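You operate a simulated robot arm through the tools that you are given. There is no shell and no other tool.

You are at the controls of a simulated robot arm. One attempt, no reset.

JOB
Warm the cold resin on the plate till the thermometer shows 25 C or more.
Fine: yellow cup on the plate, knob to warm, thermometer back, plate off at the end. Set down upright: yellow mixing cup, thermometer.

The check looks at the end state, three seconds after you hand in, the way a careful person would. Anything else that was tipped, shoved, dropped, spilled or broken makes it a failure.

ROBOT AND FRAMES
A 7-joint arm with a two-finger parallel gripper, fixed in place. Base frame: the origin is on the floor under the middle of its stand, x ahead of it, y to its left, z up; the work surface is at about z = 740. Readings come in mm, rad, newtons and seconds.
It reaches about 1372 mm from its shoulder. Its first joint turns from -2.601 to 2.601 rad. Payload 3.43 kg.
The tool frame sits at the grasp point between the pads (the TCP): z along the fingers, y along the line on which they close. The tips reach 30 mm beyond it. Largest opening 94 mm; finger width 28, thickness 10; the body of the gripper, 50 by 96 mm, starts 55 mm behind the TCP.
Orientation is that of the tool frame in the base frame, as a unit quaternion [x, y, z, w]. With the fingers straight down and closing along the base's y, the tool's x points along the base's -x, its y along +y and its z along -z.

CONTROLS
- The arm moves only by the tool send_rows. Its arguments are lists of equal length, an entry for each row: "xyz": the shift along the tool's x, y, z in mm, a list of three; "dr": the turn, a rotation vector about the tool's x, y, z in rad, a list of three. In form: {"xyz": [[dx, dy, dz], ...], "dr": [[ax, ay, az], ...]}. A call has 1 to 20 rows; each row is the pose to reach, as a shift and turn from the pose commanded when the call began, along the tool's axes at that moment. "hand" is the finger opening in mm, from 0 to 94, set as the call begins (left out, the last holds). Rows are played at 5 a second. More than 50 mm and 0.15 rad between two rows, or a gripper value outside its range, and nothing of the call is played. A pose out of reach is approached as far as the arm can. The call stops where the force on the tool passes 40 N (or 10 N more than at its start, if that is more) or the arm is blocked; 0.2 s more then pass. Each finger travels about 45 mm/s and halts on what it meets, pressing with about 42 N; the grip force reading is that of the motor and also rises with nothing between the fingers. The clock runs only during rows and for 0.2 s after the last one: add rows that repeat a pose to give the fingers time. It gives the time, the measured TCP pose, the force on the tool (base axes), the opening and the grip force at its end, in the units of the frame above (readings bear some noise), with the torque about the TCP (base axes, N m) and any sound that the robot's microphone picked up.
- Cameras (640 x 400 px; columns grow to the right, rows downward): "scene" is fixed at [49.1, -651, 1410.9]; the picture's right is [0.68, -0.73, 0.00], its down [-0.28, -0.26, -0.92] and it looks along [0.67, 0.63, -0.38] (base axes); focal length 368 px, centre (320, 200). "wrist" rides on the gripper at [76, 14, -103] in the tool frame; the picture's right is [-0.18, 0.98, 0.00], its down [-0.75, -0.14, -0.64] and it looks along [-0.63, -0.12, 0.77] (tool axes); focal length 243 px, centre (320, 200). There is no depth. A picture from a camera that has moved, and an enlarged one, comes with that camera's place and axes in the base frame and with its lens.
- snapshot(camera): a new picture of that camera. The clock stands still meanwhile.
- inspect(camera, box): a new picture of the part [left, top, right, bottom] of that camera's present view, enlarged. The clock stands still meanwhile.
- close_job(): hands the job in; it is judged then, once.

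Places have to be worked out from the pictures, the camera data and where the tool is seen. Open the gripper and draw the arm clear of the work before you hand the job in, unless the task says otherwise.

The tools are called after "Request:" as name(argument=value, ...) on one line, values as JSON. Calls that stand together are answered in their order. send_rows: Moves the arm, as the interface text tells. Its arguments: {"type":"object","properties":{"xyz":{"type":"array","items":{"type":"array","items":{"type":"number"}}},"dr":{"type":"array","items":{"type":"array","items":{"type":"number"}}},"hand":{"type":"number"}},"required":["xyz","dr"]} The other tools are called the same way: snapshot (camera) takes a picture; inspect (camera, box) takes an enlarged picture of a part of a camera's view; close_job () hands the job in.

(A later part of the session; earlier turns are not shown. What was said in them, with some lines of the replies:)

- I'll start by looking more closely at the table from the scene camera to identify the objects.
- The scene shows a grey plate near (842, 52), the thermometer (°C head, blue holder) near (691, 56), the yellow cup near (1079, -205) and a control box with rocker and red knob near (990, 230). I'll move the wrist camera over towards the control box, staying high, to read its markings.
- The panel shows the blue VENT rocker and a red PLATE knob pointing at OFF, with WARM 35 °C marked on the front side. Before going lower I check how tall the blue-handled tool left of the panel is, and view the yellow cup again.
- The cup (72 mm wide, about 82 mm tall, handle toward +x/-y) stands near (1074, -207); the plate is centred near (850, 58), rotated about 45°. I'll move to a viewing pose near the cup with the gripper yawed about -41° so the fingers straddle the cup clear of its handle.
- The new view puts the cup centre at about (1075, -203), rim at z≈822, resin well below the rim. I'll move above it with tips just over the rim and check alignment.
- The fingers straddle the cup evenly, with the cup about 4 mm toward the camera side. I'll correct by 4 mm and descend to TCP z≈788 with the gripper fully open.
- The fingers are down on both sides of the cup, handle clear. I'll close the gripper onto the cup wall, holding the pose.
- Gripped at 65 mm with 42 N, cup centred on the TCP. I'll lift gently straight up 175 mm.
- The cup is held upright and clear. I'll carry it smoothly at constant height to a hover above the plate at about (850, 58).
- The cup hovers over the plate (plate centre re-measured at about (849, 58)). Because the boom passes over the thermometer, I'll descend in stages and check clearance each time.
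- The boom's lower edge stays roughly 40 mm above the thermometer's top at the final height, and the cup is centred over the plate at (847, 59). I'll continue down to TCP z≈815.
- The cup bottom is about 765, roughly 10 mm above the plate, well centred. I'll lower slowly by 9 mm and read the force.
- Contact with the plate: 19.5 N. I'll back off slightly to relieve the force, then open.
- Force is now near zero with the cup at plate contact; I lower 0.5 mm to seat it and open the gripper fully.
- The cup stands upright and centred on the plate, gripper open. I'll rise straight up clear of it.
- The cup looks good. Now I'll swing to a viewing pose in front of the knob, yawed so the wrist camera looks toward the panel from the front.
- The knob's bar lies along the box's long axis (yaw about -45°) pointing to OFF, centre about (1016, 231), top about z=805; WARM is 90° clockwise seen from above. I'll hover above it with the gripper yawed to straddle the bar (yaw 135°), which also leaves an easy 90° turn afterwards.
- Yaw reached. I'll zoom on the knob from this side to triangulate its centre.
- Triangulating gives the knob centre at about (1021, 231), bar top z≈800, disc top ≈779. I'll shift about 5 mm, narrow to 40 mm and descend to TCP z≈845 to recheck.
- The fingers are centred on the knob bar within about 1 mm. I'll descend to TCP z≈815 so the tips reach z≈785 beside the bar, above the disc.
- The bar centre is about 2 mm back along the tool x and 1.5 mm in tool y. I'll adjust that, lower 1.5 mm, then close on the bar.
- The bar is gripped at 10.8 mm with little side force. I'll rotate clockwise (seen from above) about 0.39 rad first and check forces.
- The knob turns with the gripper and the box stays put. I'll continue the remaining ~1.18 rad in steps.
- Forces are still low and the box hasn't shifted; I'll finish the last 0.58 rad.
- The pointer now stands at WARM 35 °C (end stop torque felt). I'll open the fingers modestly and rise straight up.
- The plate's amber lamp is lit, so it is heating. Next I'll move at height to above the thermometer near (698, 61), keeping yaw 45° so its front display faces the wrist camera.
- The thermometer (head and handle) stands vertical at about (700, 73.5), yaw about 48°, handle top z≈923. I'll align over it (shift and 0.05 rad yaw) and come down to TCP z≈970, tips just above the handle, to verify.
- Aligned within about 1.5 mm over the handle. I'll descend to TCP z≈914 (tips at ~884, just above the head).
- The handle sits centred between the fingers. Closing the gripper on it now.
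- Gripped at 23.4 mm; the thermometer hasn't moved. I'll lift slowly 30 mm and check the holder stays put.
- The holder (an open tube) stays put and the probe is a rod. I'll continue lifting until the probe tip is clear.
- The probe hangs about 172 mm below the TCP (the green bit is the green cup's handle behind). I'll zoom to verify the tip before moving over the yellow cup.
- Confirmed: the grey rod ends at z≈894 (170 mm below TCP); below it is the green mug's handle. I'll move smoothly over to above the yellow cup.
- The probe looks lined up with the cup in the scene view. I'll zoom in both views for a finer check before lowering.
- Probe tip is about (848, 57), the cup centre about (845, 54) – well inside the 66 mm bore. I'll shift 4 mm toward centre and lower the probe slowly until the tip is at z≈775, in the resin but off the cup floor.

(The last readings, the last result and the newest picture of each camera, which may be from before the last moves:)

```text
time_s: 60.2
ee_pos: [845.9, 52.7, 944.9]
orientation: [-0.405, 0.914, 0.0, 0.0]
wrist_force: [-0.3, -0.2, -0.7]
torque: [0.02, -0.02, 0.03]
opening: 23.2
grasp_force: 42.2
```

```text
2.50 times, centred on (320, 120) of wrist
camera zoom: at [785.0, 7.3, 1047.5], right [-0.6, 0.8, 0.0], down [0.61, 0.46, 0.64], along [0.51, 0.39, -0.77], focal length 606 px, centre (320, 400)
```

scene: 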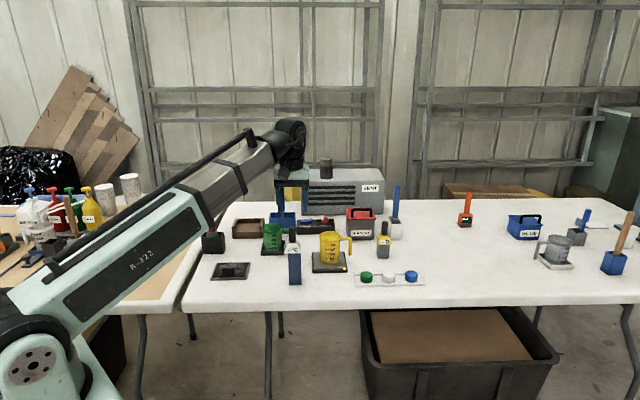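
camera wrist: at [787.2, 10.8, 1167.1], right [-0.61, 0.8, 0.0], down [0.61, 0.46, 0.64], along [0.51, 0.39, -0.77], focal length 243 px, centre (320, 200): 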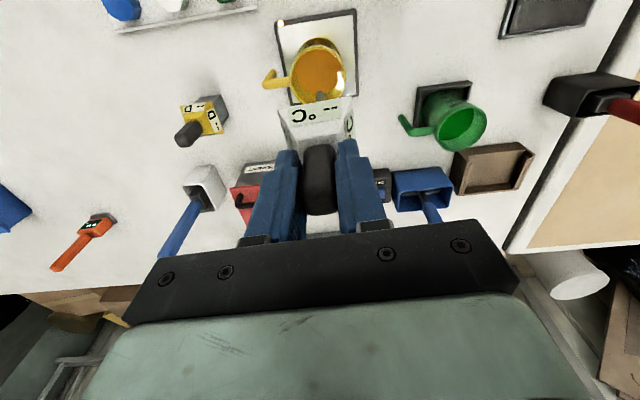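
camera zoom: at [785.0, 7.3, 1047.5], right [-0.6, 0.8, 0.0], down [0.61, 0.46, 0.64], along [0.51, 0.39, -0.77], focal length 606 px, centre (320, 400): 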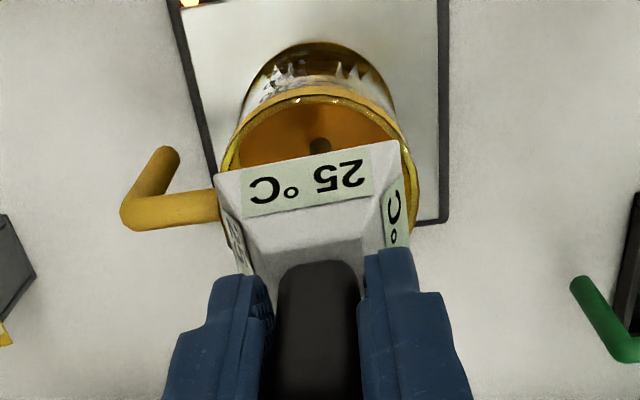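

The display already reads 25 °C. To make sure it is really at or above 25 with some margin, I'll hold still a few seconds and read again.

Request:
send_rows(xyz=[[0, 0, 0], [0, 0, 0], [0, 0, 0], [0, 0, 0], [0, 0, 0], [0, 0, 0], [0, 0, 0], [0, 0, 0], [0, 0, 0], [0, 0, 0], [0, 0, 0], [0, 0, 0], [0, 0, 0], [0, 0, 0], [0, 0, 0], [0, 0, 0], [0, 0, 0], [0, 0, 0], [0, 0, 0], [0, 0, 0]], dr=[[0, 0, 0], [0, 0, 0], [0, 0, 0], [0, 0, 0], [0, 0, 0], [0, 0, 0], [0, 0, 0], [0, 0, 0], [0, 0, 0], [0, 0, 0], [0, 0, 0], [0, 0, 0], [0, 0, 0], [0, 0, 0], [0, 0, 0], [0, 0, 0], [0, 0, 0], [0, 0, 0], [0, 0, 0], [0, 0, 0]])

Request:
inspect(camera="wrist", box=[250, 40, 390, 200])

Request:
inspect(camera="scene", box=[290, 180, 370, 280])

```text
time_s: 64.4
ee_pos: [846.5, 53.9, 946.2]
orientation: [-0.405, 0.915, 0.0, 0.0]
wrist_force: [-0.5, -0.6, 0.5]
torque: [0.01, -0.01, 0.0]
opening: 23.3
grasp_force: 41.9
```

```text
2.50 times, centred on (320, 120) of wrist
camera zoom: at [785.0, 7.3, 1047.7], right [-0.6, 0.8, 0.0], down [0.61, 0.46, 0.64], along [0.51, 0.39, -0.77], focal length 606 px, centre (320, 400)
```

zoom: 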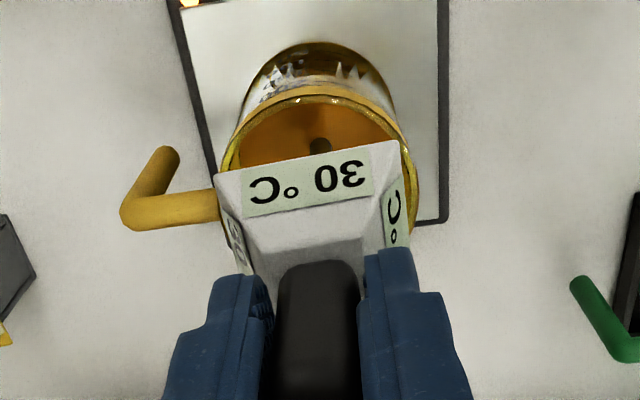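

```text
4.00 times, centred on (330, 230) of scene
camera zoom: at [49.1, -651.0, 1410.9], right [0.68, -0.73, 0.0], down [-0.28, -0.26, -0.92], along [0.67, 0.63, -0.38], focal length 1472 px, centre (280, 80)
```

zoom: 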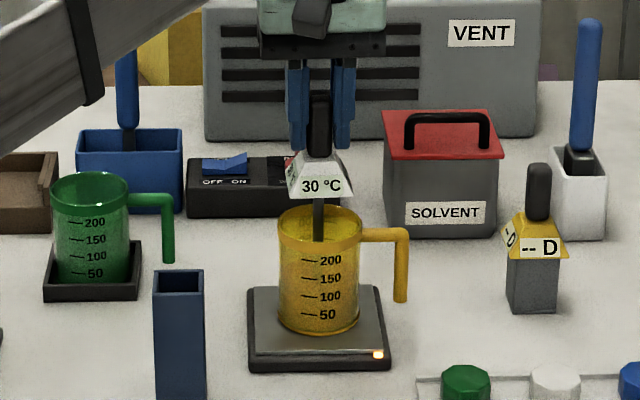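

It reads 30 °C, comfortably above 25. I'll withdraw the probe slowly straight up, pausing above the cup so nothing drips outside.

Request:
send_rows(xyz=[[0, 0, -3], [0, 0, -8], [0, 0, -14], [0, 0, -20], [0, 0, -27], [0, 0, -35], [0, 0, -44], [0, 0, -54], [0, 0, -66], [0, 0, -78], [0, 0, -90], [0, 0, -102], [0, 0, -112], [0, 0, -118], [0, 0, -120], [0, 0, -120], [0, 0, -120], [0, 0, -120], [0, 0, -120], [0, 0, -120]], dr=[[0, 0, 0], [0, 0, 0], [0, 0, 0], [0, 0, 0], [0, 0, 0], [0, 0, 0], [0, 0, 0], [0, 0, 0], [0, 0, 0], [0, 0, 0], [0, 0, 0], [0, 0, 0], [0, 0, 0], [0, 0, 0], [0, 0, 0], [0, 0, 0], [0, 0, 0], [0, 0, 0], [0, 0, 0], [0, 0, 0]])

Request:
inspect(camera="scene", box=[270, 160, 370, 280])

Request:
snapshot(camera="wrist")

```text
time_s: 68.6
ee_pos: [846.7, 54.5, 1064.7]
orientation: [-0.405, 0.914, 0.0, 0.0]
wrist_force: [0.4, -0.4, -0.5]
torque: [-0.02, -0.04, 0.0]
opening: 23.1
grasp_force: 42.2
```

```text
3.33 times, centred on (320, 220) of scene
camera zoom: at [49.1, -651.0, 1410.9], right [0.68, -0.73, 0.0], down [-0.28, -0.26, -0.92], along [0.67, 0.63, -0.38], focal length 1227 px, centre (320, 133)
```

zoom: 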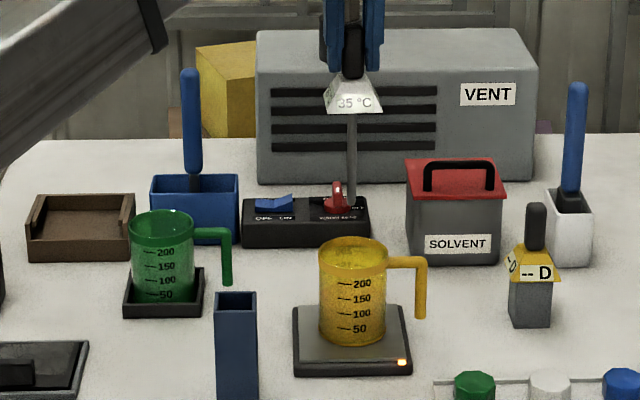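

```text
taken
camera wrist: at [784.5, 8.3, 1167.9], right [-0.6, 0.8, 0.0], down [0.61, 0.46, 0.64], along [0.51, 0.39, -0.77], focal length 243 px, centre (320, 200)
```

wrist: 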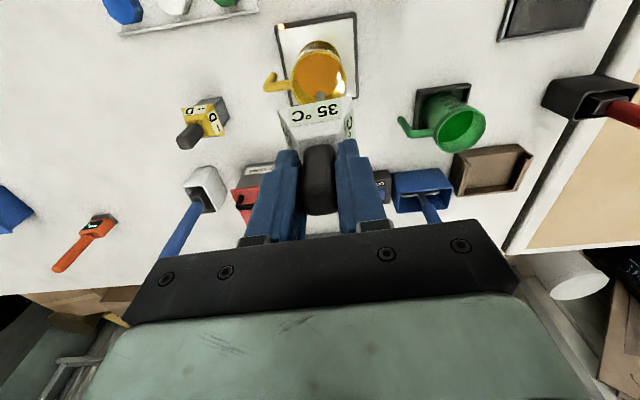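

The cup is undisturbed and the probe is clear (display now 35 °C). I'll retrace exactly to above the holder.

Request:
send_rows(xyz=[[3, 4, 0], [10, 14, 0], [20, 28.4, 0], [32, 45.4, 0], [44, 62.5, 0], [56, 79.5, 0], [67, 95.1, 0], [76, 107.9, 0], [82, 116.4, 0], [85.1, 120.8, 0], [85.1, 120.8, 0], [85.1, 120.8, 0]], dr=[[0, 0, 0], [0, 0, 0], [0, 0, 0], [0, 0, 0], [0, 0, 0], [0, 0, 0], [0, 0, 0], [0, 0, 0], [0, 0, 0], [0, 0, 0], [0, 0, 0], [0, 0, 0]])

Request:
inspect(camera="scene", box=[270, 190, 320, 260])

Request:
inspect(camera="wrist", box=[230, 20, 400, 200])

```text
time_s: 71.2
ee_pos: [699.7, 72.6, 1065.3]
orientation: [-0.405, 0.914, 0.0, 0.0]
wrist_force: [-0.3, 0.1, -1.7]
torque: [-0.03, -0.02, -0.05]
opening: 23.3
grasp_force: 41.8
```

```text
5.71 times, centred on (295, 225) of scene
camera zoom: at [49.1, -651.0, 1410.9], right [0.68, -0.73, 0.0], down [-0.28, -0.26, -0.92], along [0.67, 0.63, -0.38], focal length 2103 px, centre (463, 57)
```

zoom: 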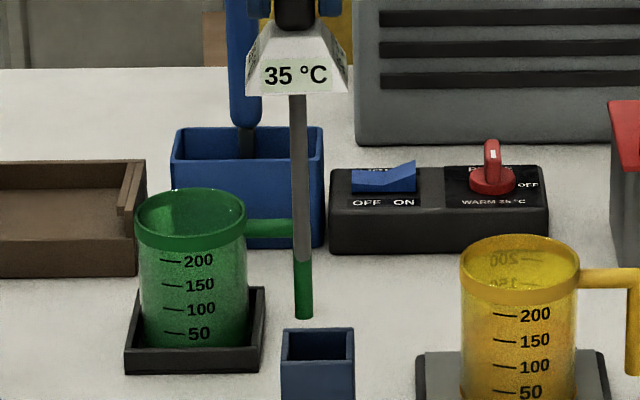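

```text
2.22 times, centred on (315, 110) of wrist
camera zoom: at [637.9, 26.1, 1167.5], right [-0.6, 0.8, 0.0], down [0.61, 0.46, 0.64], along [0.51, 0.39, -0.77], focal length 539 px, centre (331, 400)
```

zoom: 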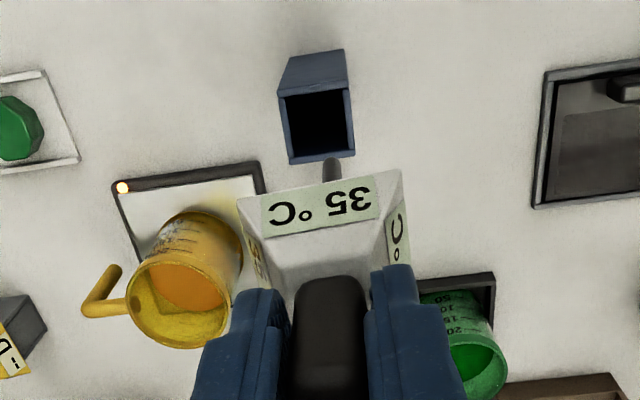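

Views match the lift-off view exactly. I'll lower the probe into the holder slowly, first 135 mm, watching the force.

Request:
send_rows(xyz=[[0, 0, 4], [0, 0, 12], [0, 0, 22], [0, 0, 32], [0, 0, 42], [0, 0, 52], [0, 0, 62], [0, 0, 72], [0, 0, 82], [0, 0, 92], [0, 0, 102], [0, 0, 112], [0, 0, 122], [0, 0, 130], [0, 0, 135], [0, 0, 135]], dr=[[0, 0, 0], [0, 0, 0], [0, 0, 0], [0, 0, 0], [0, 0, 0], [0, 0, 0], [0, 0, 0], [0, 0, 0], [0, 0, 0], [0, 0, 0], [0, 0, 0], [0, 0, 0], [0, 0, 0], [0, 0, 0], [0, 0, 0], [0, 0, 0]])

Request:
inspect(camera="scene", box=[260, 190, 330, 290])

Request:
inspect(camera="wrist", box=[250, 60, 400, 220])

```text
time_s: 74.6
ee_pos: [699.6, 73.1, 929.8]
orientation: [-0.406, 0.914, 0.0, 0.0]
wrist_force: [0.1, 0.5, -0.4]
torque: [-0.03, 0.01, -0.02]
opening: 23.3
grasp_force: 41.9
```

```text
4.00 times, centred on (295, 240) of scene
camera zoom: at [49.1, -651.0, 1410.9], right [0.68, -0.73, 0.0], down [-0.28, -0.26, -0.92], along [0.67, 0.63, -0.38], focal length 1472 px, centre (420, 40)
```

zoom: 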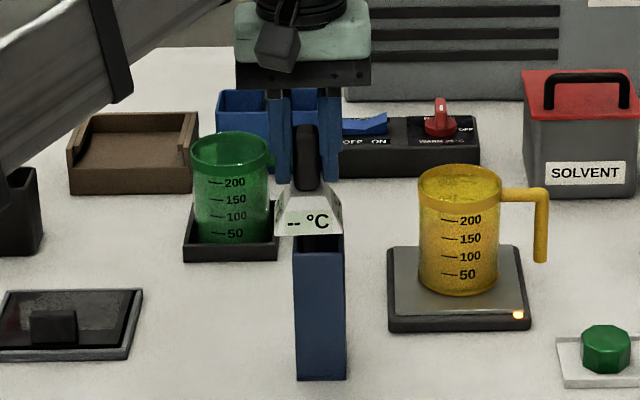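

```text
2.50 times, centred on (325, 140) of wrist
camera zoom: at [638.0, 27.0, 1032.2], right [-0.6, 0.8, 0.0], down [0.61, 0.46, 0.64], along [0.51, 0.39, -0.77], focal length 606 px, centre (308, 350)
```

zoom: 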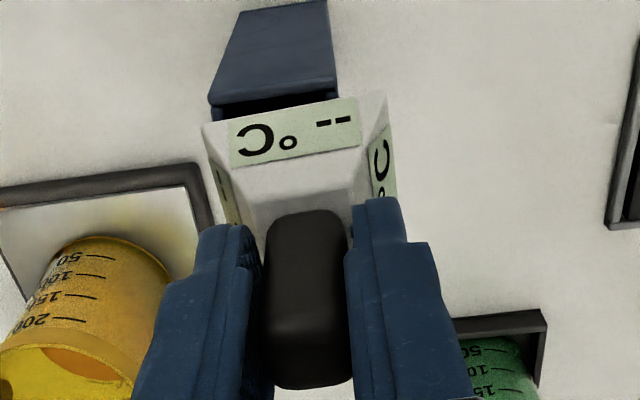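

The probe is in the holder with no contact force, 15 mm from seated. I'll lower the last part in small steps.

Request:
send_rows(xyz=[[0, 0, 3], [0, 0, 6], [0, 0, 9], [0, 0, 11], [0, 0, 12.5], [0, 0, 13.5], [0, 0, 14.3], [0, 0, 14.3]], dr=[[0, 0, 0], [0, 0, 0], [0, 0, 0], [0, 0, 0], [0, 0, 0], [0, 0, 0], [0, 0, 0], [0, 0, 0]])

Request:
inspect(camera="scene", box=[260, 190, 330, 290])

```text
time_s: 76.4
ee_pos: [701.0, 71.4, 915.7]
orientation: [-0.406, 0.914, -0.001, 0.0]
wrist_force: [0.8, 0.0, -0.3]
torque: [0.0, 0.0, 0.0]
opening: 23.2
grasp_force: 42.0
```

```text
4.00 times, centred on (295, 240) of scene
camera zoom: at [49.1, -651.0, 1410.9], right [0.68, -0.73, 0.0], down [-0.28, -0.26, -0.92], along [0.67, 0.63, -0.38], focal length 1472 px, centre (420, 40)
```

zoom: 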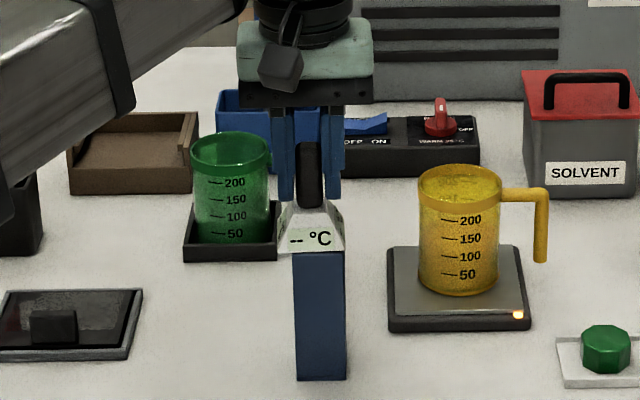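

Nearly seated; lower the last 0.7 mm and read the force.

Request:
send_rows(xyz=[[0, 0, 0.4], [0, 0, 0.7], [0, 0, 0.7]], dr=[[0, 0, 0], [0, 0, 0], [0, 0, 0]])

```text
time_s: 77.2
ee_pos: [698.4, 72.4, 915.2]
orientation: [-0.405, 0.914, 0.0, 0.0]
wrist_force: [0.6, -0.5, 0.0]
torque: [-0.05, 0.01, 0.01]
opening: 23.0
grasp_force: 41.8
```

No clear contact yet; I'll lower another 0.6 mm gently.

Request:
send_rows(xyz=[[0, 0, 0.3], [0, 0, 0.6], [0, 0, 0.6]], dr=[[0, 0, 0], [0, 0, 0], [0, 0, 0]])

```text
time_s: 78.0
ee_pos: [699.0, 71.4, 915.8]
orientation: [-0.405, 0.914, 0.0, 0.0]
wrist_force: [-1.1, -1.8, 9.3]
torque: [-0.1, 0.11, 0.01]
opening: 23.1
grasp_force: 42.3
```

Contact at about 9 N, so it is seated. I'll back off a hair and open the fingers to release.

Request:
send_rows(xyz=[[0, 0, -0.4], [0, 0, -0.4]], dr=[[0, 0, 0], [0, 0, 0]])

Request:
send_rows(xyz=[[0, 0, 0], [0, 0, 0], [0, 0, 0], [0, 0, 0], [0, 0, 0]], dr=[[0, 0, 0], [0, 0, 0], [0, 0, 0], [0, 0, 0], [0, 0, 0]], hand=60)

Request:
inspect(camera="scene", box=[260, 190, 330, 290])

Request:
inspect(camera="wrist", box=[250, 60, 400, 220])

```text
time_s: 78.6
ee_pos: [700.6, 72.6, 916.0]
orientation: [-0.404, 0.915, 0.0, 0.0]
wrist_force: [-0.8, -0.5, -0.8]
torque: [0.01, 0.01, 0.0]
opening: 23.1
grasp_force: 42.1
```

```text
time_s: 79.8
ee_pos: [701.0, 72.5, 914.8]
orientation: [-0.406, 0.914, 0.0, 0.0]
wrist_force: [-0.3, 0.5, 0.1]
torque: [0.0, 0.01, 0.01]
opening: 60.0
grasp_force: 0.0
```

```text
4.00 times, centred on (295, 240) of scene
camera zoom: at [49.1, -651.0, 1410.9], right [0.68, -0.73, 0.0], down [-0.28, -0.26, -0.92], along [0.67, 0.63, -0.38], focal length 1472 px, centre (420, 40)
```

zoom: 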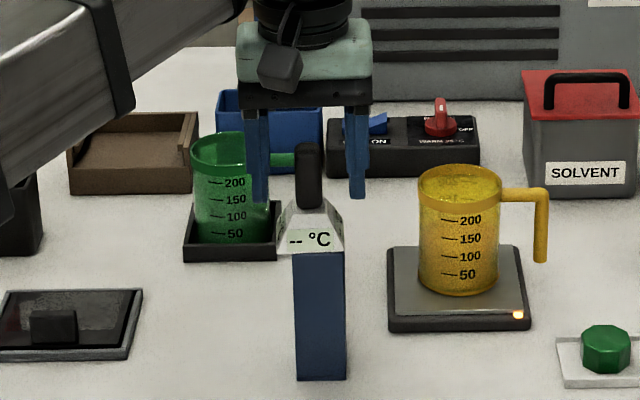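

```text
2.50 times, centred on (325, 140) of wrist
camera zoom: at [638.4, 25.9, 1017.5], right [-0.6, 0.8, 0.0], down [0.61, 0.46, 0.64], along [0.51, 0.39, -0.77], focal length 606 px, centre (308, 350)
```

zoom: 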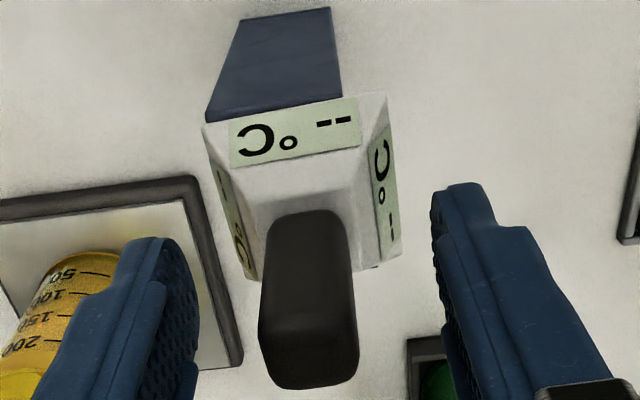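

The thermometer is back, upright and reading "--". I'll rise straight up clear of its handle.

Request:
send_rows(xyz=[[0, 0, -6], [0, 0, -18], [0, 0, -34], [0, 0, -52], [0, 0, -72], [0, 0, -90], [0, 0, -100], [0, 0, -100]], dr=[[0, 0, 0], [0, 0, 0], [0, 0, 0], [0, 0, 0], [0, 0, 0], [0, 0, 0], [0, 0, 0], [0, 0, 0]])

Request:
inspect(camera="scene", box=[260, 170, 360, 290])

```text
time_s: 81.6
ee_pos: [699.2, 70.5, 1014.7]
orientation: [-0.406, 0.914, 0.0, -0.001]
wrist_force: [0.8, 0.1, 1.0]
torque: [0.0, 0.04, 0.04]
opening: 59.9
grasp_force: 0.0
```

```text
3.33 times, centred on (310, 230) of scene
camera zoom: at [49.1, -651.0, 1410.9], right [0.68, -0.73, 0.0], down [-0.28, -0.26, -0.92], along [0.67, 0.63, -0.38], focal length 1227 px, centre (353, 100)
```

zoom: 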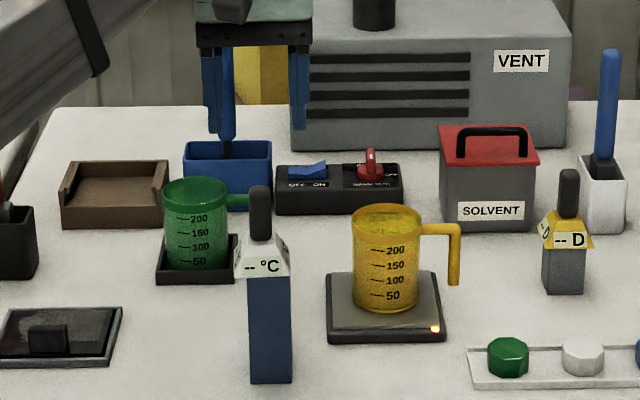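

Everything is standing as it should. Now I'll go back above the knob (1019.5, 232) at yaw 45°, matching the WARM bar orientation.

Request:
send_rows(xyz=[[-12, -4.7, 0], [-42, -16.4, 0], [-79, -30.8, 0], [-117, -45.6, 0], [-155, -60.4, 0], [-193, -75.2, 0], [-231, -90, 0], [-267, -104.1, 10], [-299, -116.5, 35], [-321, -125.1, 65], [-333, -129.8, 95], [-333, -129.8, 110], [-333, -129.8, 110]], dr=[[0, 0, 0.005], [0, 0, 0.01], [0, 0, 0.015], [0, 0, 0.02], [0, 0, 0.025], [0, 0, 0.03], [0, 0, 0.035], [0, 0, 0.04], [0, 0, 0.045], [0, 0, 0.05], [0, 0, 0.051], [0, 0, 0.051], [0, 0, 0.051]], hand=38)

Request:
snapshot(camera="wrist")

Request:
inspect(camera="wrist", box=[250, 50, 390, 170])

Request:
inspect(camera="scene", box=[290, 170, 350, 240])

```text
time_s: 84.4
ee_pos: [1018.3, 230.7, 904.9]
orientation: [-0.382, 0.924, 0.001, -0.001]
wrist_force: [0.4, -0.2, -0.4]
torque: [0.02, -0.01, 0.0]
opening: 37.9
grasp_force: 0.0
```

```text
taken
camera wrist: at [954.0, 188.1, 1007.9], right [-0.56, 0.83, 0.0], down [0.63, 0.43, 0.64], along [0.53, 0.36, -0.77], focal length 243 px, centre (320, 200)
```

wrist: 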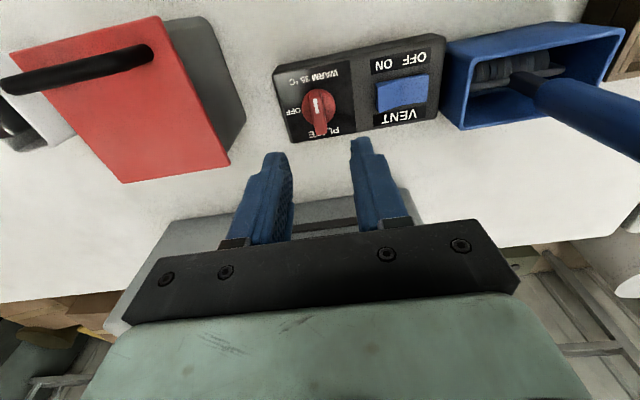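

```text
3.33 times, centred on (320, 110) of wrist
camera zoom: at [954.0, 188.1, 1007.9], right [-0.56, 0.83, 0.0], down [0.63, 0.43, 0.64], along [0.53, 0.36, -0.77], focal length 809 px, centre (320, 500)
```

zoom: 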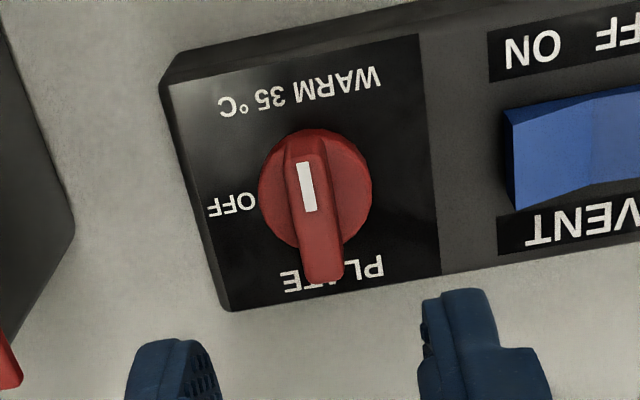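

```text
5.71 times, centred on (320, 205) of scene
camera zoom: at [49.1, -651.0, 1410.9], right [0.68, -0.73, 0.0], down [-0.28, -0.26, -0.92], along [0.67, 0.63, -0.38], focal length 2103 px, centre (320, 171)
```

zoom: 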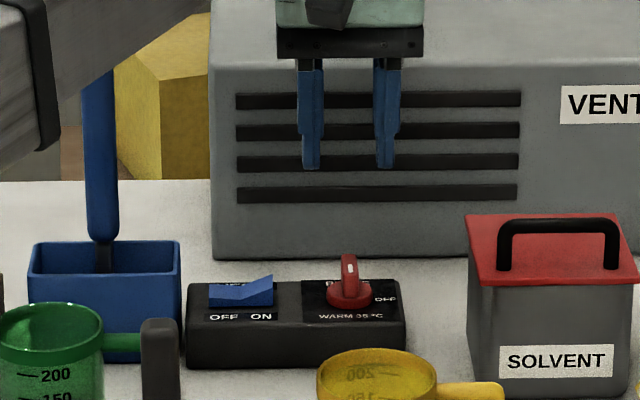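

The fingers are about 1.4 mm off along tool y and 1–2 mm along x. I'll correct and descend to z≈850, then to gripping height.

Request:
send_rows(xyz=[[-1.4, -1.3, 12], [-1.4, -1.3, 28], [-1.4, -1.3, 44], [-1.4, -1.3, 55], [-1.4, -1.3, 55]], dr=[[0, 0, 0], [0, 0, 0], [0, 0, 0], [0, 0, 0], [0, 0, 0]])

Request:
inspect(camera="wrist", box=[250, 80, 400, 220])

Request:
inspect(camera="scene", box=[290, 180, 350, 240])

```text
time_s: 85.6
ee_pos: [1021.4, 232.9, 850.5]
orientation: [-0.381, 0.924, 0.0, 0.0]
wrist_force: [-0.6, 0.1, 0.2]
torque: [0.03, 0.02, 0.02]
opening: 38.1
grasp_force: 0.0
```

```text
2.86 times, centred on (325, 150) of wrist
camera zoom: at [956.7, 189.0, 952.5], right [-0.56, 0.83, 0.0], down [0.63, 0.43, 0.64], along [0.53, 0.36, -0.77], focal length 693 px, centre (306, 343)
```

zoom: 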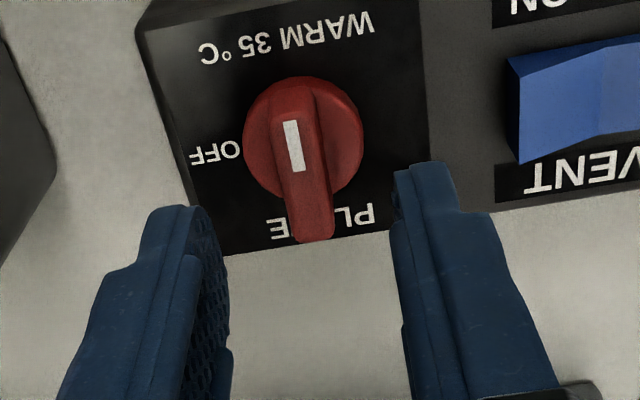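

```text
6.67 times, centred on (320, 210) of scene
camera zoom: at [49.1, -651.0, 1410.9], right [0.68, -0.73, 0.0], down [-0.28, -0.26, -0.92], along [0.67, 0.63, -0.38], focal length 2454 px, centre (320, 133)
```

zoom: 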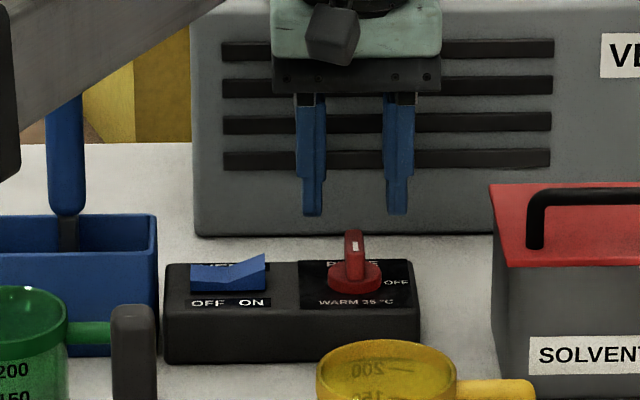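

Now centred. Descending the last 36 mm to gripping height z≈814.

Request:
send_rows(xyz=[[0, 0, 9], [0, 0, 18], [0, 0, 26], [0, 0, 32], [0, 0, 36], [0, 0, 36]], dr=[[0, 0, 0], [0, 0, 0], [0, 0, 0], [0, 0, 0], [0, 0, 0], [0, 0, 0]])

Request:
inspect(camera="wrist", box=[250, 80, 400, 220])

Request:
inspect(camera="scene", box=[290, 190, 350, 240])

```text
time_s: 87.0
ee_pos: [1022.3, 233.2, 814.3]
orientation: [-0.382, 0.924, 0.001, 0.0]
wrist_force: [-0.1, 0.2, -0.5]
torque: [0.0, 0.03, 0.0]
opening: 37.9
grasp_force: 0.1
```

```text
2.86 times, centred on (325, 150) of wrist
camera zoom: at [958.0, 188.9, 916.3], right [-0.56, 0.83, 0.0], down [0.63, 0.43, 0.64], along [0.53, 0.36, -0.77], focal length 693 px, centre (306, 343)
```

zoom: 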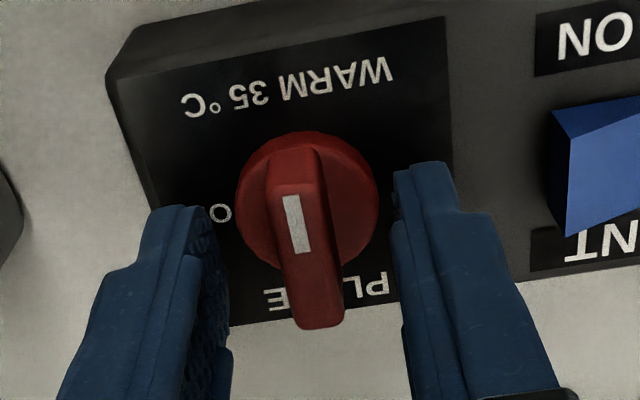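

```text
8.00 times, centred on (320, 215) of scene
camera zoom: at [49.1, -651.0, 1410.9], right [0.68, -0.73, 0.0], down [-0.28, -0.26, -0.92], along [0.67, 0.63, -0.38], focal length 2945 px, centre (320, 80)
```

zoom: 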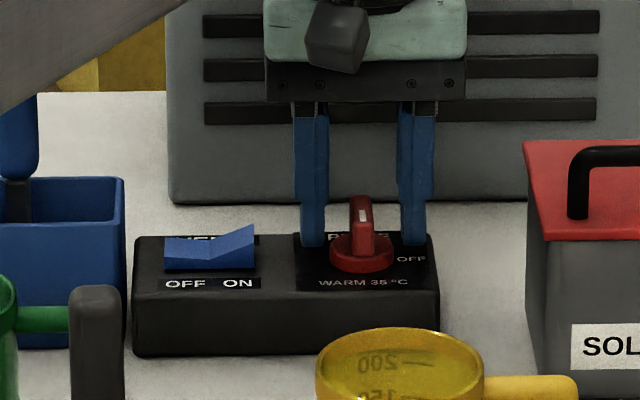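

The bar is straddled and centred. I'll close on it now.

Request:
send_rows(xyz=[[0, 0, 0], [0, 0, 0], [0, 0, 0], [0, 0, 0]], dr=[[0, 0, 0], [0, 0, 0], [0, 0, 0], [0, 0, 0]], hand=4)

Request:
inspect(camera="scene", box=[290, 190, 350, 240])

```text
time_s: 88.0
ee_pos: [1021.9, 232.2, 814.1]
orientation: [-0.381, 0.924, 0.0, 0.0]
wrist_force: [-4.4, 4.0, -1.4]
torque: [0.01, 0.03, 0.09]
opening: 11.0
grasp_force: 44.1
```

```text
8.00 times, centred on (320, 215) of scene
camera zoom: at [49.1, -651.0, 1410.9], right [0.68, -0.73, 0.0], down [-0.28, -0.26, -0.92], along [0.67, 0.63, -0.38], focal length 2945 px, centre (320, 80)
```

zoom: 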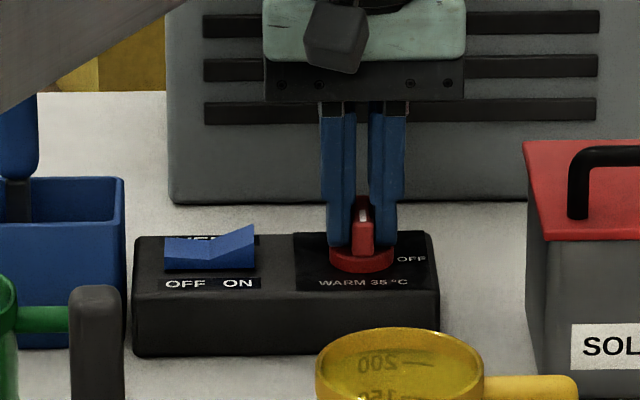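

Slight side load (~6 N along tool y); I'll relieve it by 0.8 mm and then begin rotating counter-clockwise toward OFF.

Request:
send_rows(xyz=[[0, 0.8, 0], [0, 0.8, 0]], dr=[[0, 0, 0], [0, 0, 0]])

Request:
send_rows(xyz=[[0, 0, 0], [0, 0, 0], [0, 0, 0], [0, 0, 0]], dr=[[0, 0, -0.1], [0, 0, -0.2], [0, 0, -0.3], [0, 0, -0.39]])

Request:
inspect(camera="scene", box=[290, 190, 350, 240])

```text
time_s: 88.6
ee_pos: [1022.2, 233.3, 813.2]
orientation: [-0.382, 0.924, -0.001, 0.001]
wrist_force: [0.8, -0.1, -3.9]
torque: [0.19, -0.05, 0.14]
opening: 10.9
grasp_force: 44.7
```

```text
time_s: 89.6
ee_pos: [1021.8, 234.0, 814.8]
orientation: [-0.555, 0.832, 0.0, 0.0]
wrist_force: [3.6, 7.5, 0.7]
torque: [-1.19, 0.44, -0.02]
opening: 11.2
grasp_force: 44.2
```

```text
8.00 times, centred on (320, 215) of scene
camera zoom: at [49.1, -651.0, 1410.9], right [0.68, -0.73, 0.0], down [-0.28, -0.26, -0.92], along [0.67, 0.63, -0.38], focal length 2945 px, centre (320, 80)
```

zoom: 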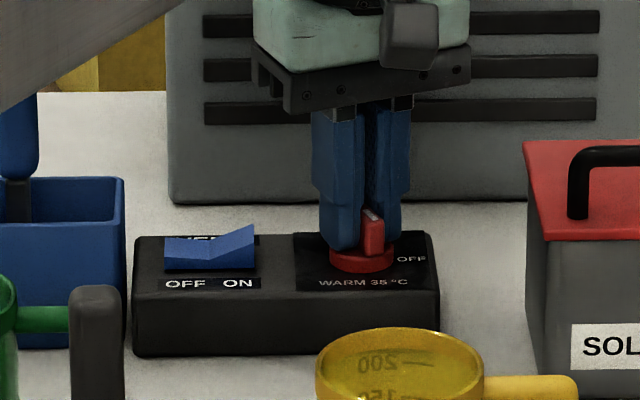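

The knob is turning, box stationary. I continue with a small relieving shift.

Request:
send_rows(xyz=[[-0.4, 0, 0], [-0.8, 0, 0], [-0.8, 0, 0], [-0.8, 0, 0], [-0.8, 0, 0]], dr=[[0, 0, -0.12], [0, 0, -0.24], [0, 0, -0.36], [0, 0, -0.48], [0, 0, -0.6]])

Request:
inspect(camera="scene", box=[290, 190, 350, 240])

```text
time_s: 90.8
ee_pos: [1020.4, 233.8, 813.9]
orientation: [0.776, -0.631, 0.0, 0.001]
wrist_force: [-12.6, 4.7, -3.0]
torque: [0.14, -0.07, -0.04]
opening: 10.8
grasp_force: 44.7
```

```text
8.00 times, centred on (320, 215) of scene
camera zoom: at [49.1, -651.0, 1410.9], right [0.68, -0.73, 0.0], down [-0.28, -0.26, -0.92], along [0.67, 0.63, -0.38], focal length 2945 px, centre (320, 80)
```

zoom: 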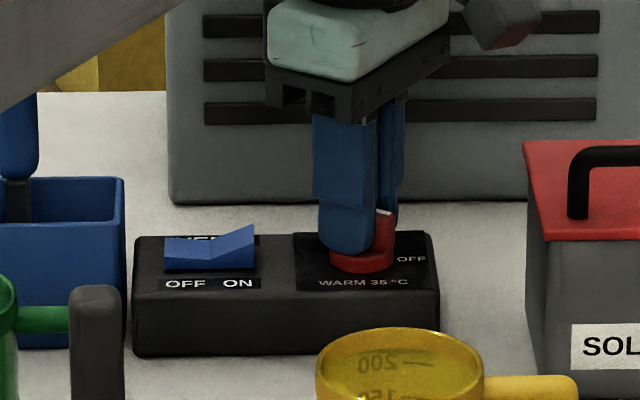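

Side load has grown to ~13 N in -x; I'll shift about 1.3 mm that way while finishing the remaining 0.58 rad.

Request:
send_rows(xyz=[[-0.75, 1.17, 0], [-0.75, 1.17, 0], [-0.75, 1.17, 0], [-0.75, 1.17, 0], [-0.75, 1.17, 0], [-0.75, 1.17, 0]], dr=[[0, 0, -0.1], [0, 0, -0.2], [0, 0, -0.32], [0, 0, -0.44], [0, 0, -0.54], [0, 0, -0.54]])

Request:
inspect(camera="scene", box=[290, 190, 350, 240])

Request:
inspect(camera="wrist", box=[250, 60, 400, 200])

Request:
inspect(camera="scene", box=[310, 220, 370, 280])

```text
time_s: 92.2
ee_pos: [1020.1, 231.6, 814.7]
orientation: [0.916, -0.401, -0.001, 0.001]
wrist_force: [-17.8, -10.8, -11.6]
torque: [0.52, 0.47, 0.0]
opening: 10.8
grasp_force: 45.0
```

```text
8.00 times, centred on (320, 215) of scene
camera zoom: at [49.1, -651.0, 1410.9], right [0.68, -0.73, 0.0], down [-0.28, -0.26, -0.92], along [0.67, 0.63, -0.38], focal length 2945 px, centre (320, 80)
```

zoom: 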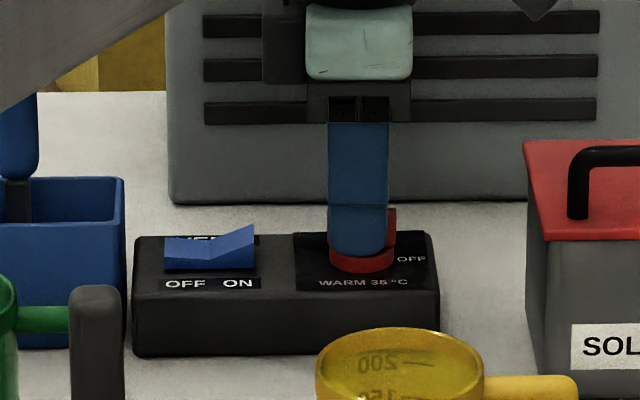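

```text
2.86 times, centred on (325, 130) of wrist
camera zoom: at [1060.3, 167.6, 916.4], right [-0.85, -0.53, 0.0], down [-0.41, 0.65, 0.64], along [-0.34, 0.54, -0.77], focal length 693 px, centre (306, 400)
```

zoom: 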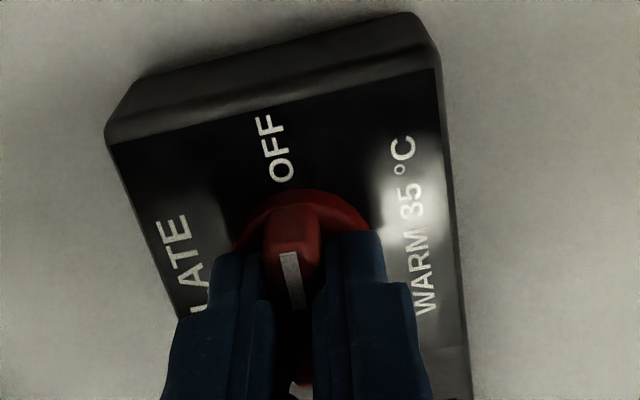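

```text
6.67 times, centred on (340, 250) of scene
camera zoom: at [49.1, -651.0, 1410.9], right [0.68, -0.73, 0.0], down [-0.28, -0.26, -0.92], along [0.67, 0.63, -0.38], focal length 2454 px, centre (187, -133)
```

zoom: 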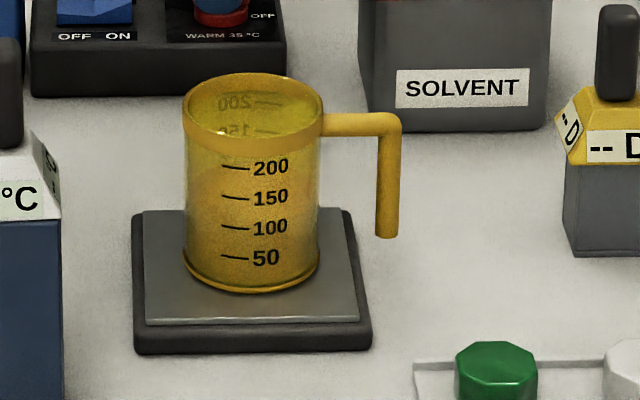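

The plate's lamp is now off and the pointer is almost at OFF. I'll relieve the side load and turn the final ~0.05 rad to the stop.

Request:
send_rows(xyz=[[-0.2, 0.8, 0], [-0.3, 1.5, 0], [-0.3, 1.5, 0]], dr=[[0, 0, -0.02], [0, 0, -0.045], [0, 0, -0.045]])

Request:
inspect(camera="wrist", box=[250, 60, 400, 200])

```text
time_s: 93.0
ee_pos: [1018.4, 231.7, 813.7]
orientation: [0.924, -0.381, 0.0, -0.001]
wrist_force: [-5.3, -12.4, -14.4]
torque: [0.64, 1.0, -0.21]
opening: 11.1
grasp_force: 44.1
```

```text
2.86 times, centred on (325, 130) of wrist
camera zoom: at [1062.8, 169.2, 916.4], right [-0.82, -0.57, 0.0], down [-0.43, 0.63, 0.64], along [-0.36, 0.53, -0.77], focal length 693 px, centre (306, 400)
```

zoom: 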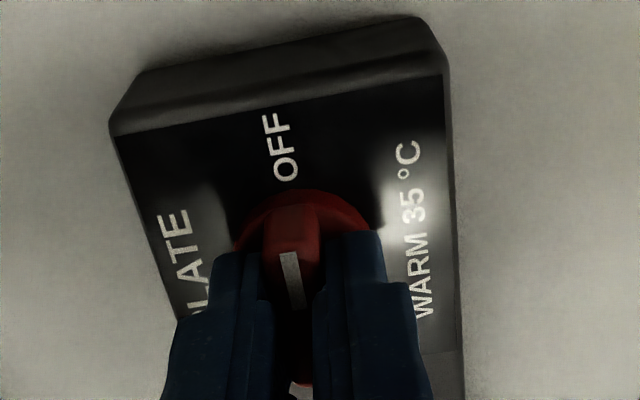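

The pointer is at OFF (stop torque felt). I'll open the fingers and rise straight up.

Request:
send_rows(xyz=[[0, 0, 0], [0, 0, 0], [0, 0, 0], [0, 0, 0]], dr=[[0, 0, 0], [0, 0, 0], [0, 0, 0], [0, 0, 0]], hand=38)

Request:
send_rows(xyz=[[0, 0, -8], [0, 0, -25], [0, 0, -50], [0, 0, -80], [0, 0, -110], [0, 0, -145], [0, 0, -180], [0, 0, -200], [0, 0, -200]], dr=[[0, 0, 0], [0, 0, 0], [0, 0, 0], [0, 0, 0], [0, 0, 0], [0, 0, 0], [0, 0, 0], [0, 0, 0], [0, 0, 0]])

Request:
snapshot(camera="scene")

Request:
inspect(camera="scene", box=[270, 200, 370, 290])

Request:
snapshot(camera="wrist")

```text
time_s: 94.0
ee_pos: [1017.0, 233.7, 814.4]
orientation: [0.924, -0.382, 0.0, 0.001]
wrist_force: [-0.2, -0.1, 0.4]
torque: [0.0, 0.01, 0.01]
opening: 38.0
grasp_force: 0.0
```

```text
time_s: 96.0
ee_pos: [1019.2, 231.7, 1014.6]
orientation: [0.924, -0.382, 0.0, 0.0]
wrist_force: [0.4, -0.5, 0.3]
torque: [-0.01, 0.01, -0.01]
opening: 38.0
grasp_force: 0.1
```

```text
taken
```

scene: 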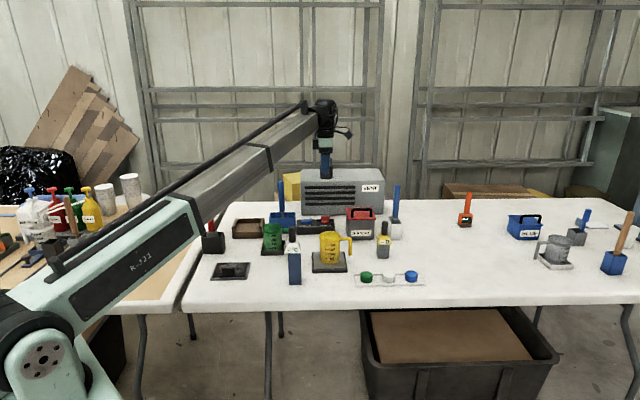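

```text
4.44 times, centred on (320, 245) of scene
camera zoom: at [49.1, -651.0, 1410.9], right [0.68, -0.73, 0.0], down [-0.28, -0.26, -0.92], along [0.67, 0.63, -0.38], focal length 1636 px, centre (320, 0)
```

zoom: 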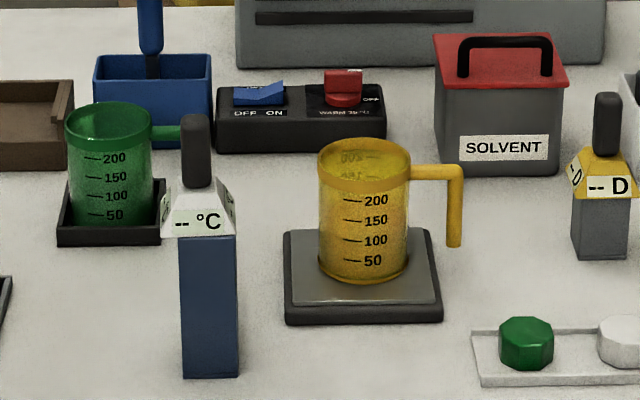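

```text
taken
camera wrist: at [1062.6, 168.8, 1116.7], right [-0.82, -0.57, 0.0], down [-0.43, 0.63, 0.64], along [-0.36, 0.53, -0.77], focal length 243 px, centre (320, 200)
```

wrist: 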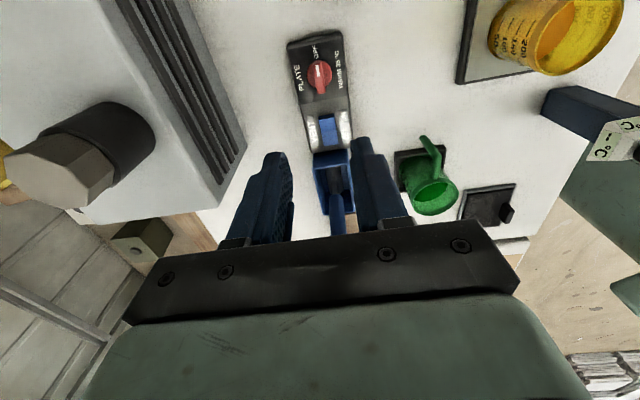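

Plate lamp off, cup on plate, thermometer in its holder. I'll zoom on the knob to confirm it's fully at OFF.

Request:
inspect(camera="wrist", box=[270, 20, 370, 110])

Request:
inspect(camera="scene", box=[300, 200, 350, 240])

Request:
inspect(camera="scene", box=[305, 225, 365, 275])

```text
4.44 times, centred on (320, 65) of wrist
camera zoom: at [1062.6, 168.8, 1116.7], right [-0.82, -0.57, 0.0], down [-0.43, 0.63, 0.64], along [-0.36, 0.53, -0.77], focal length 1078 px, centre (320, 800)
```

zoom: 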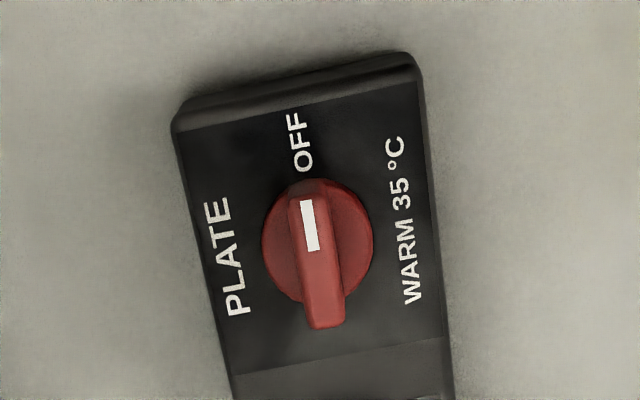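

```text
10.00 times, centred on (325, 220) of scene
camera zoom: at [49.1, -651.0, 1410.9], right [0.68, -0.73, 0.0], down [-0.28, -0.26, -0.92], along [0.67, 0.63, -0.38], focal length 3681 px, centre (270, 0)
```

zoom: 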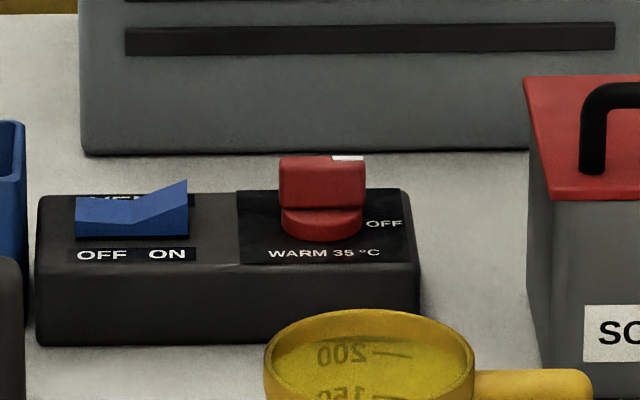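

```text
8.00 times, centred on (335, 250) of scene
camera zoom: at [49.1, -651.0, 1410.9], right [0.68, -0.73, 0.0], down [-0.28, -0.26, -0.92], along [0.67, 0.63, -0.38], focal length 2945 px, centre (200, -200)
```

zoom: 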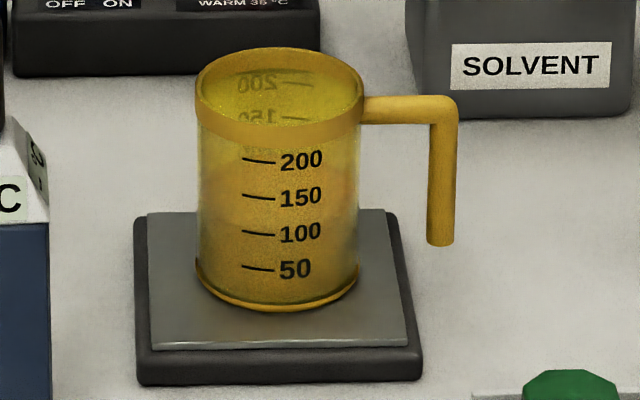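

Knob firmly at OFF, lamp out, cup and thermometer upright. I'll open the gripper, rise to z≈1145 and withdraw to the starting area.

Request:
send_rows(xyz=[[0, 0, -20], [0, 0, -55], [0, 0, -95], [0, 0, -125], [10, 13, -130], [32, 41, -130], [58, 74, -130], [86, 109, -130], [114, 145, -130], [142, 180, -130], [170, 216, -130], [198, 251, -130], [226, 287, -130], [250, 317, -130], [264, 335, -130], [268, 340, -130], [268, 340, -130]], dr=[[0, 0, 0], [0, 0, 0], [0, 0, 0], [0, 0, 0], [0, 0, 0], [0, 0, 0], [0, 0, 0], [0, 0, 0], [0, 0, 0], [0, 0, 0], [0, 0, 0], [0, 0, 0], [0, 0, 0], [0, 0, 0], [0, 0, 0], [0, 0, 0], [0, 0, 0]], hand=94)

Request:
snapshot(camera="scene")

Request:
inspect(camera="scene", box=[200, 180, 430, 300])

```text
time_s: 99.6
ee_pos: [969.2, -198.8, 1143.9]
orientation: [0.925, -0.381, -0.001, 0.001]
wrist_force: [0.2, 0.5, 0.2]
torque: [0.01, 0.02, 0.0]
opening: 93.9
grasp_force: 0.0
```

```text
taken
```

scene: 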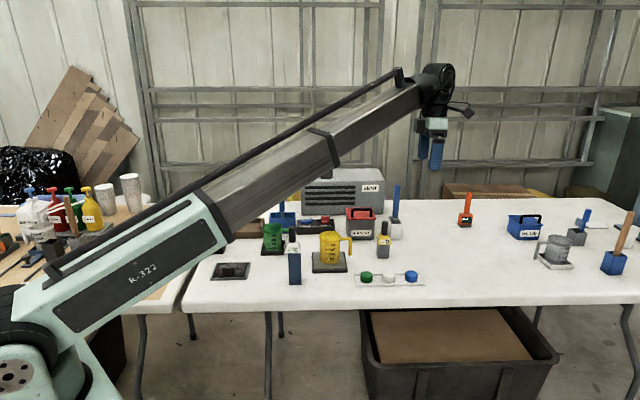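

```text
2.78 times, centred on (315, 240) of scene
camera zoom: at [49.1, -651.0, 1410.9], right [0.68, -0.73, 0.0], down [-0.28, -0.26, -0.92], along [0.67, 0.63, -0.38], focal length 1024 px, centre (334, 89)
```

zoom: 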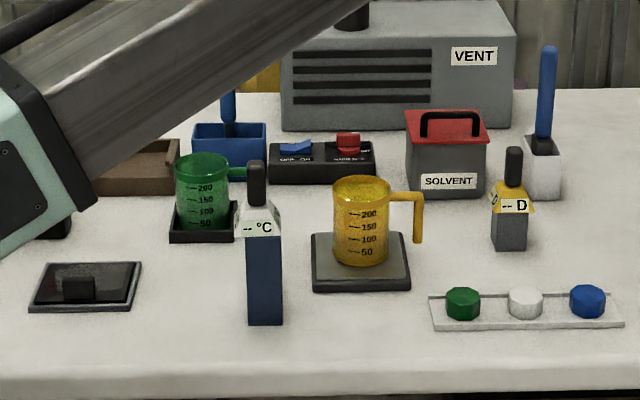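

The arm is clear with the gripper open. The cup is upright on the plate, the thermometer is back in its holder, the knob is at OFF with the lamp out, and nothing else looks moved, so I'm handing in the job.

Request:
close_job()

```text
The job is handed in.
```

The cold resin is warmed. The thermometer read 30 °C while it was in the cup, and the display had climbed to 35 °C by the time I lifted it out. I then handed the job in.

- **Cup:** the yellow mixing cup stands upright on the plate, with no spill seen in the pictures.
- **Plate:** I turned the knob to WARM 35 °C for the heating and back to OFF at the end; the plate's lamp is out.
- **Thermometer:** it is back upright in its holder, where it was before.
- **Everything else:** the last pictures show nothing else tipped or moved. The arm is back at its starting position with the gripper open.
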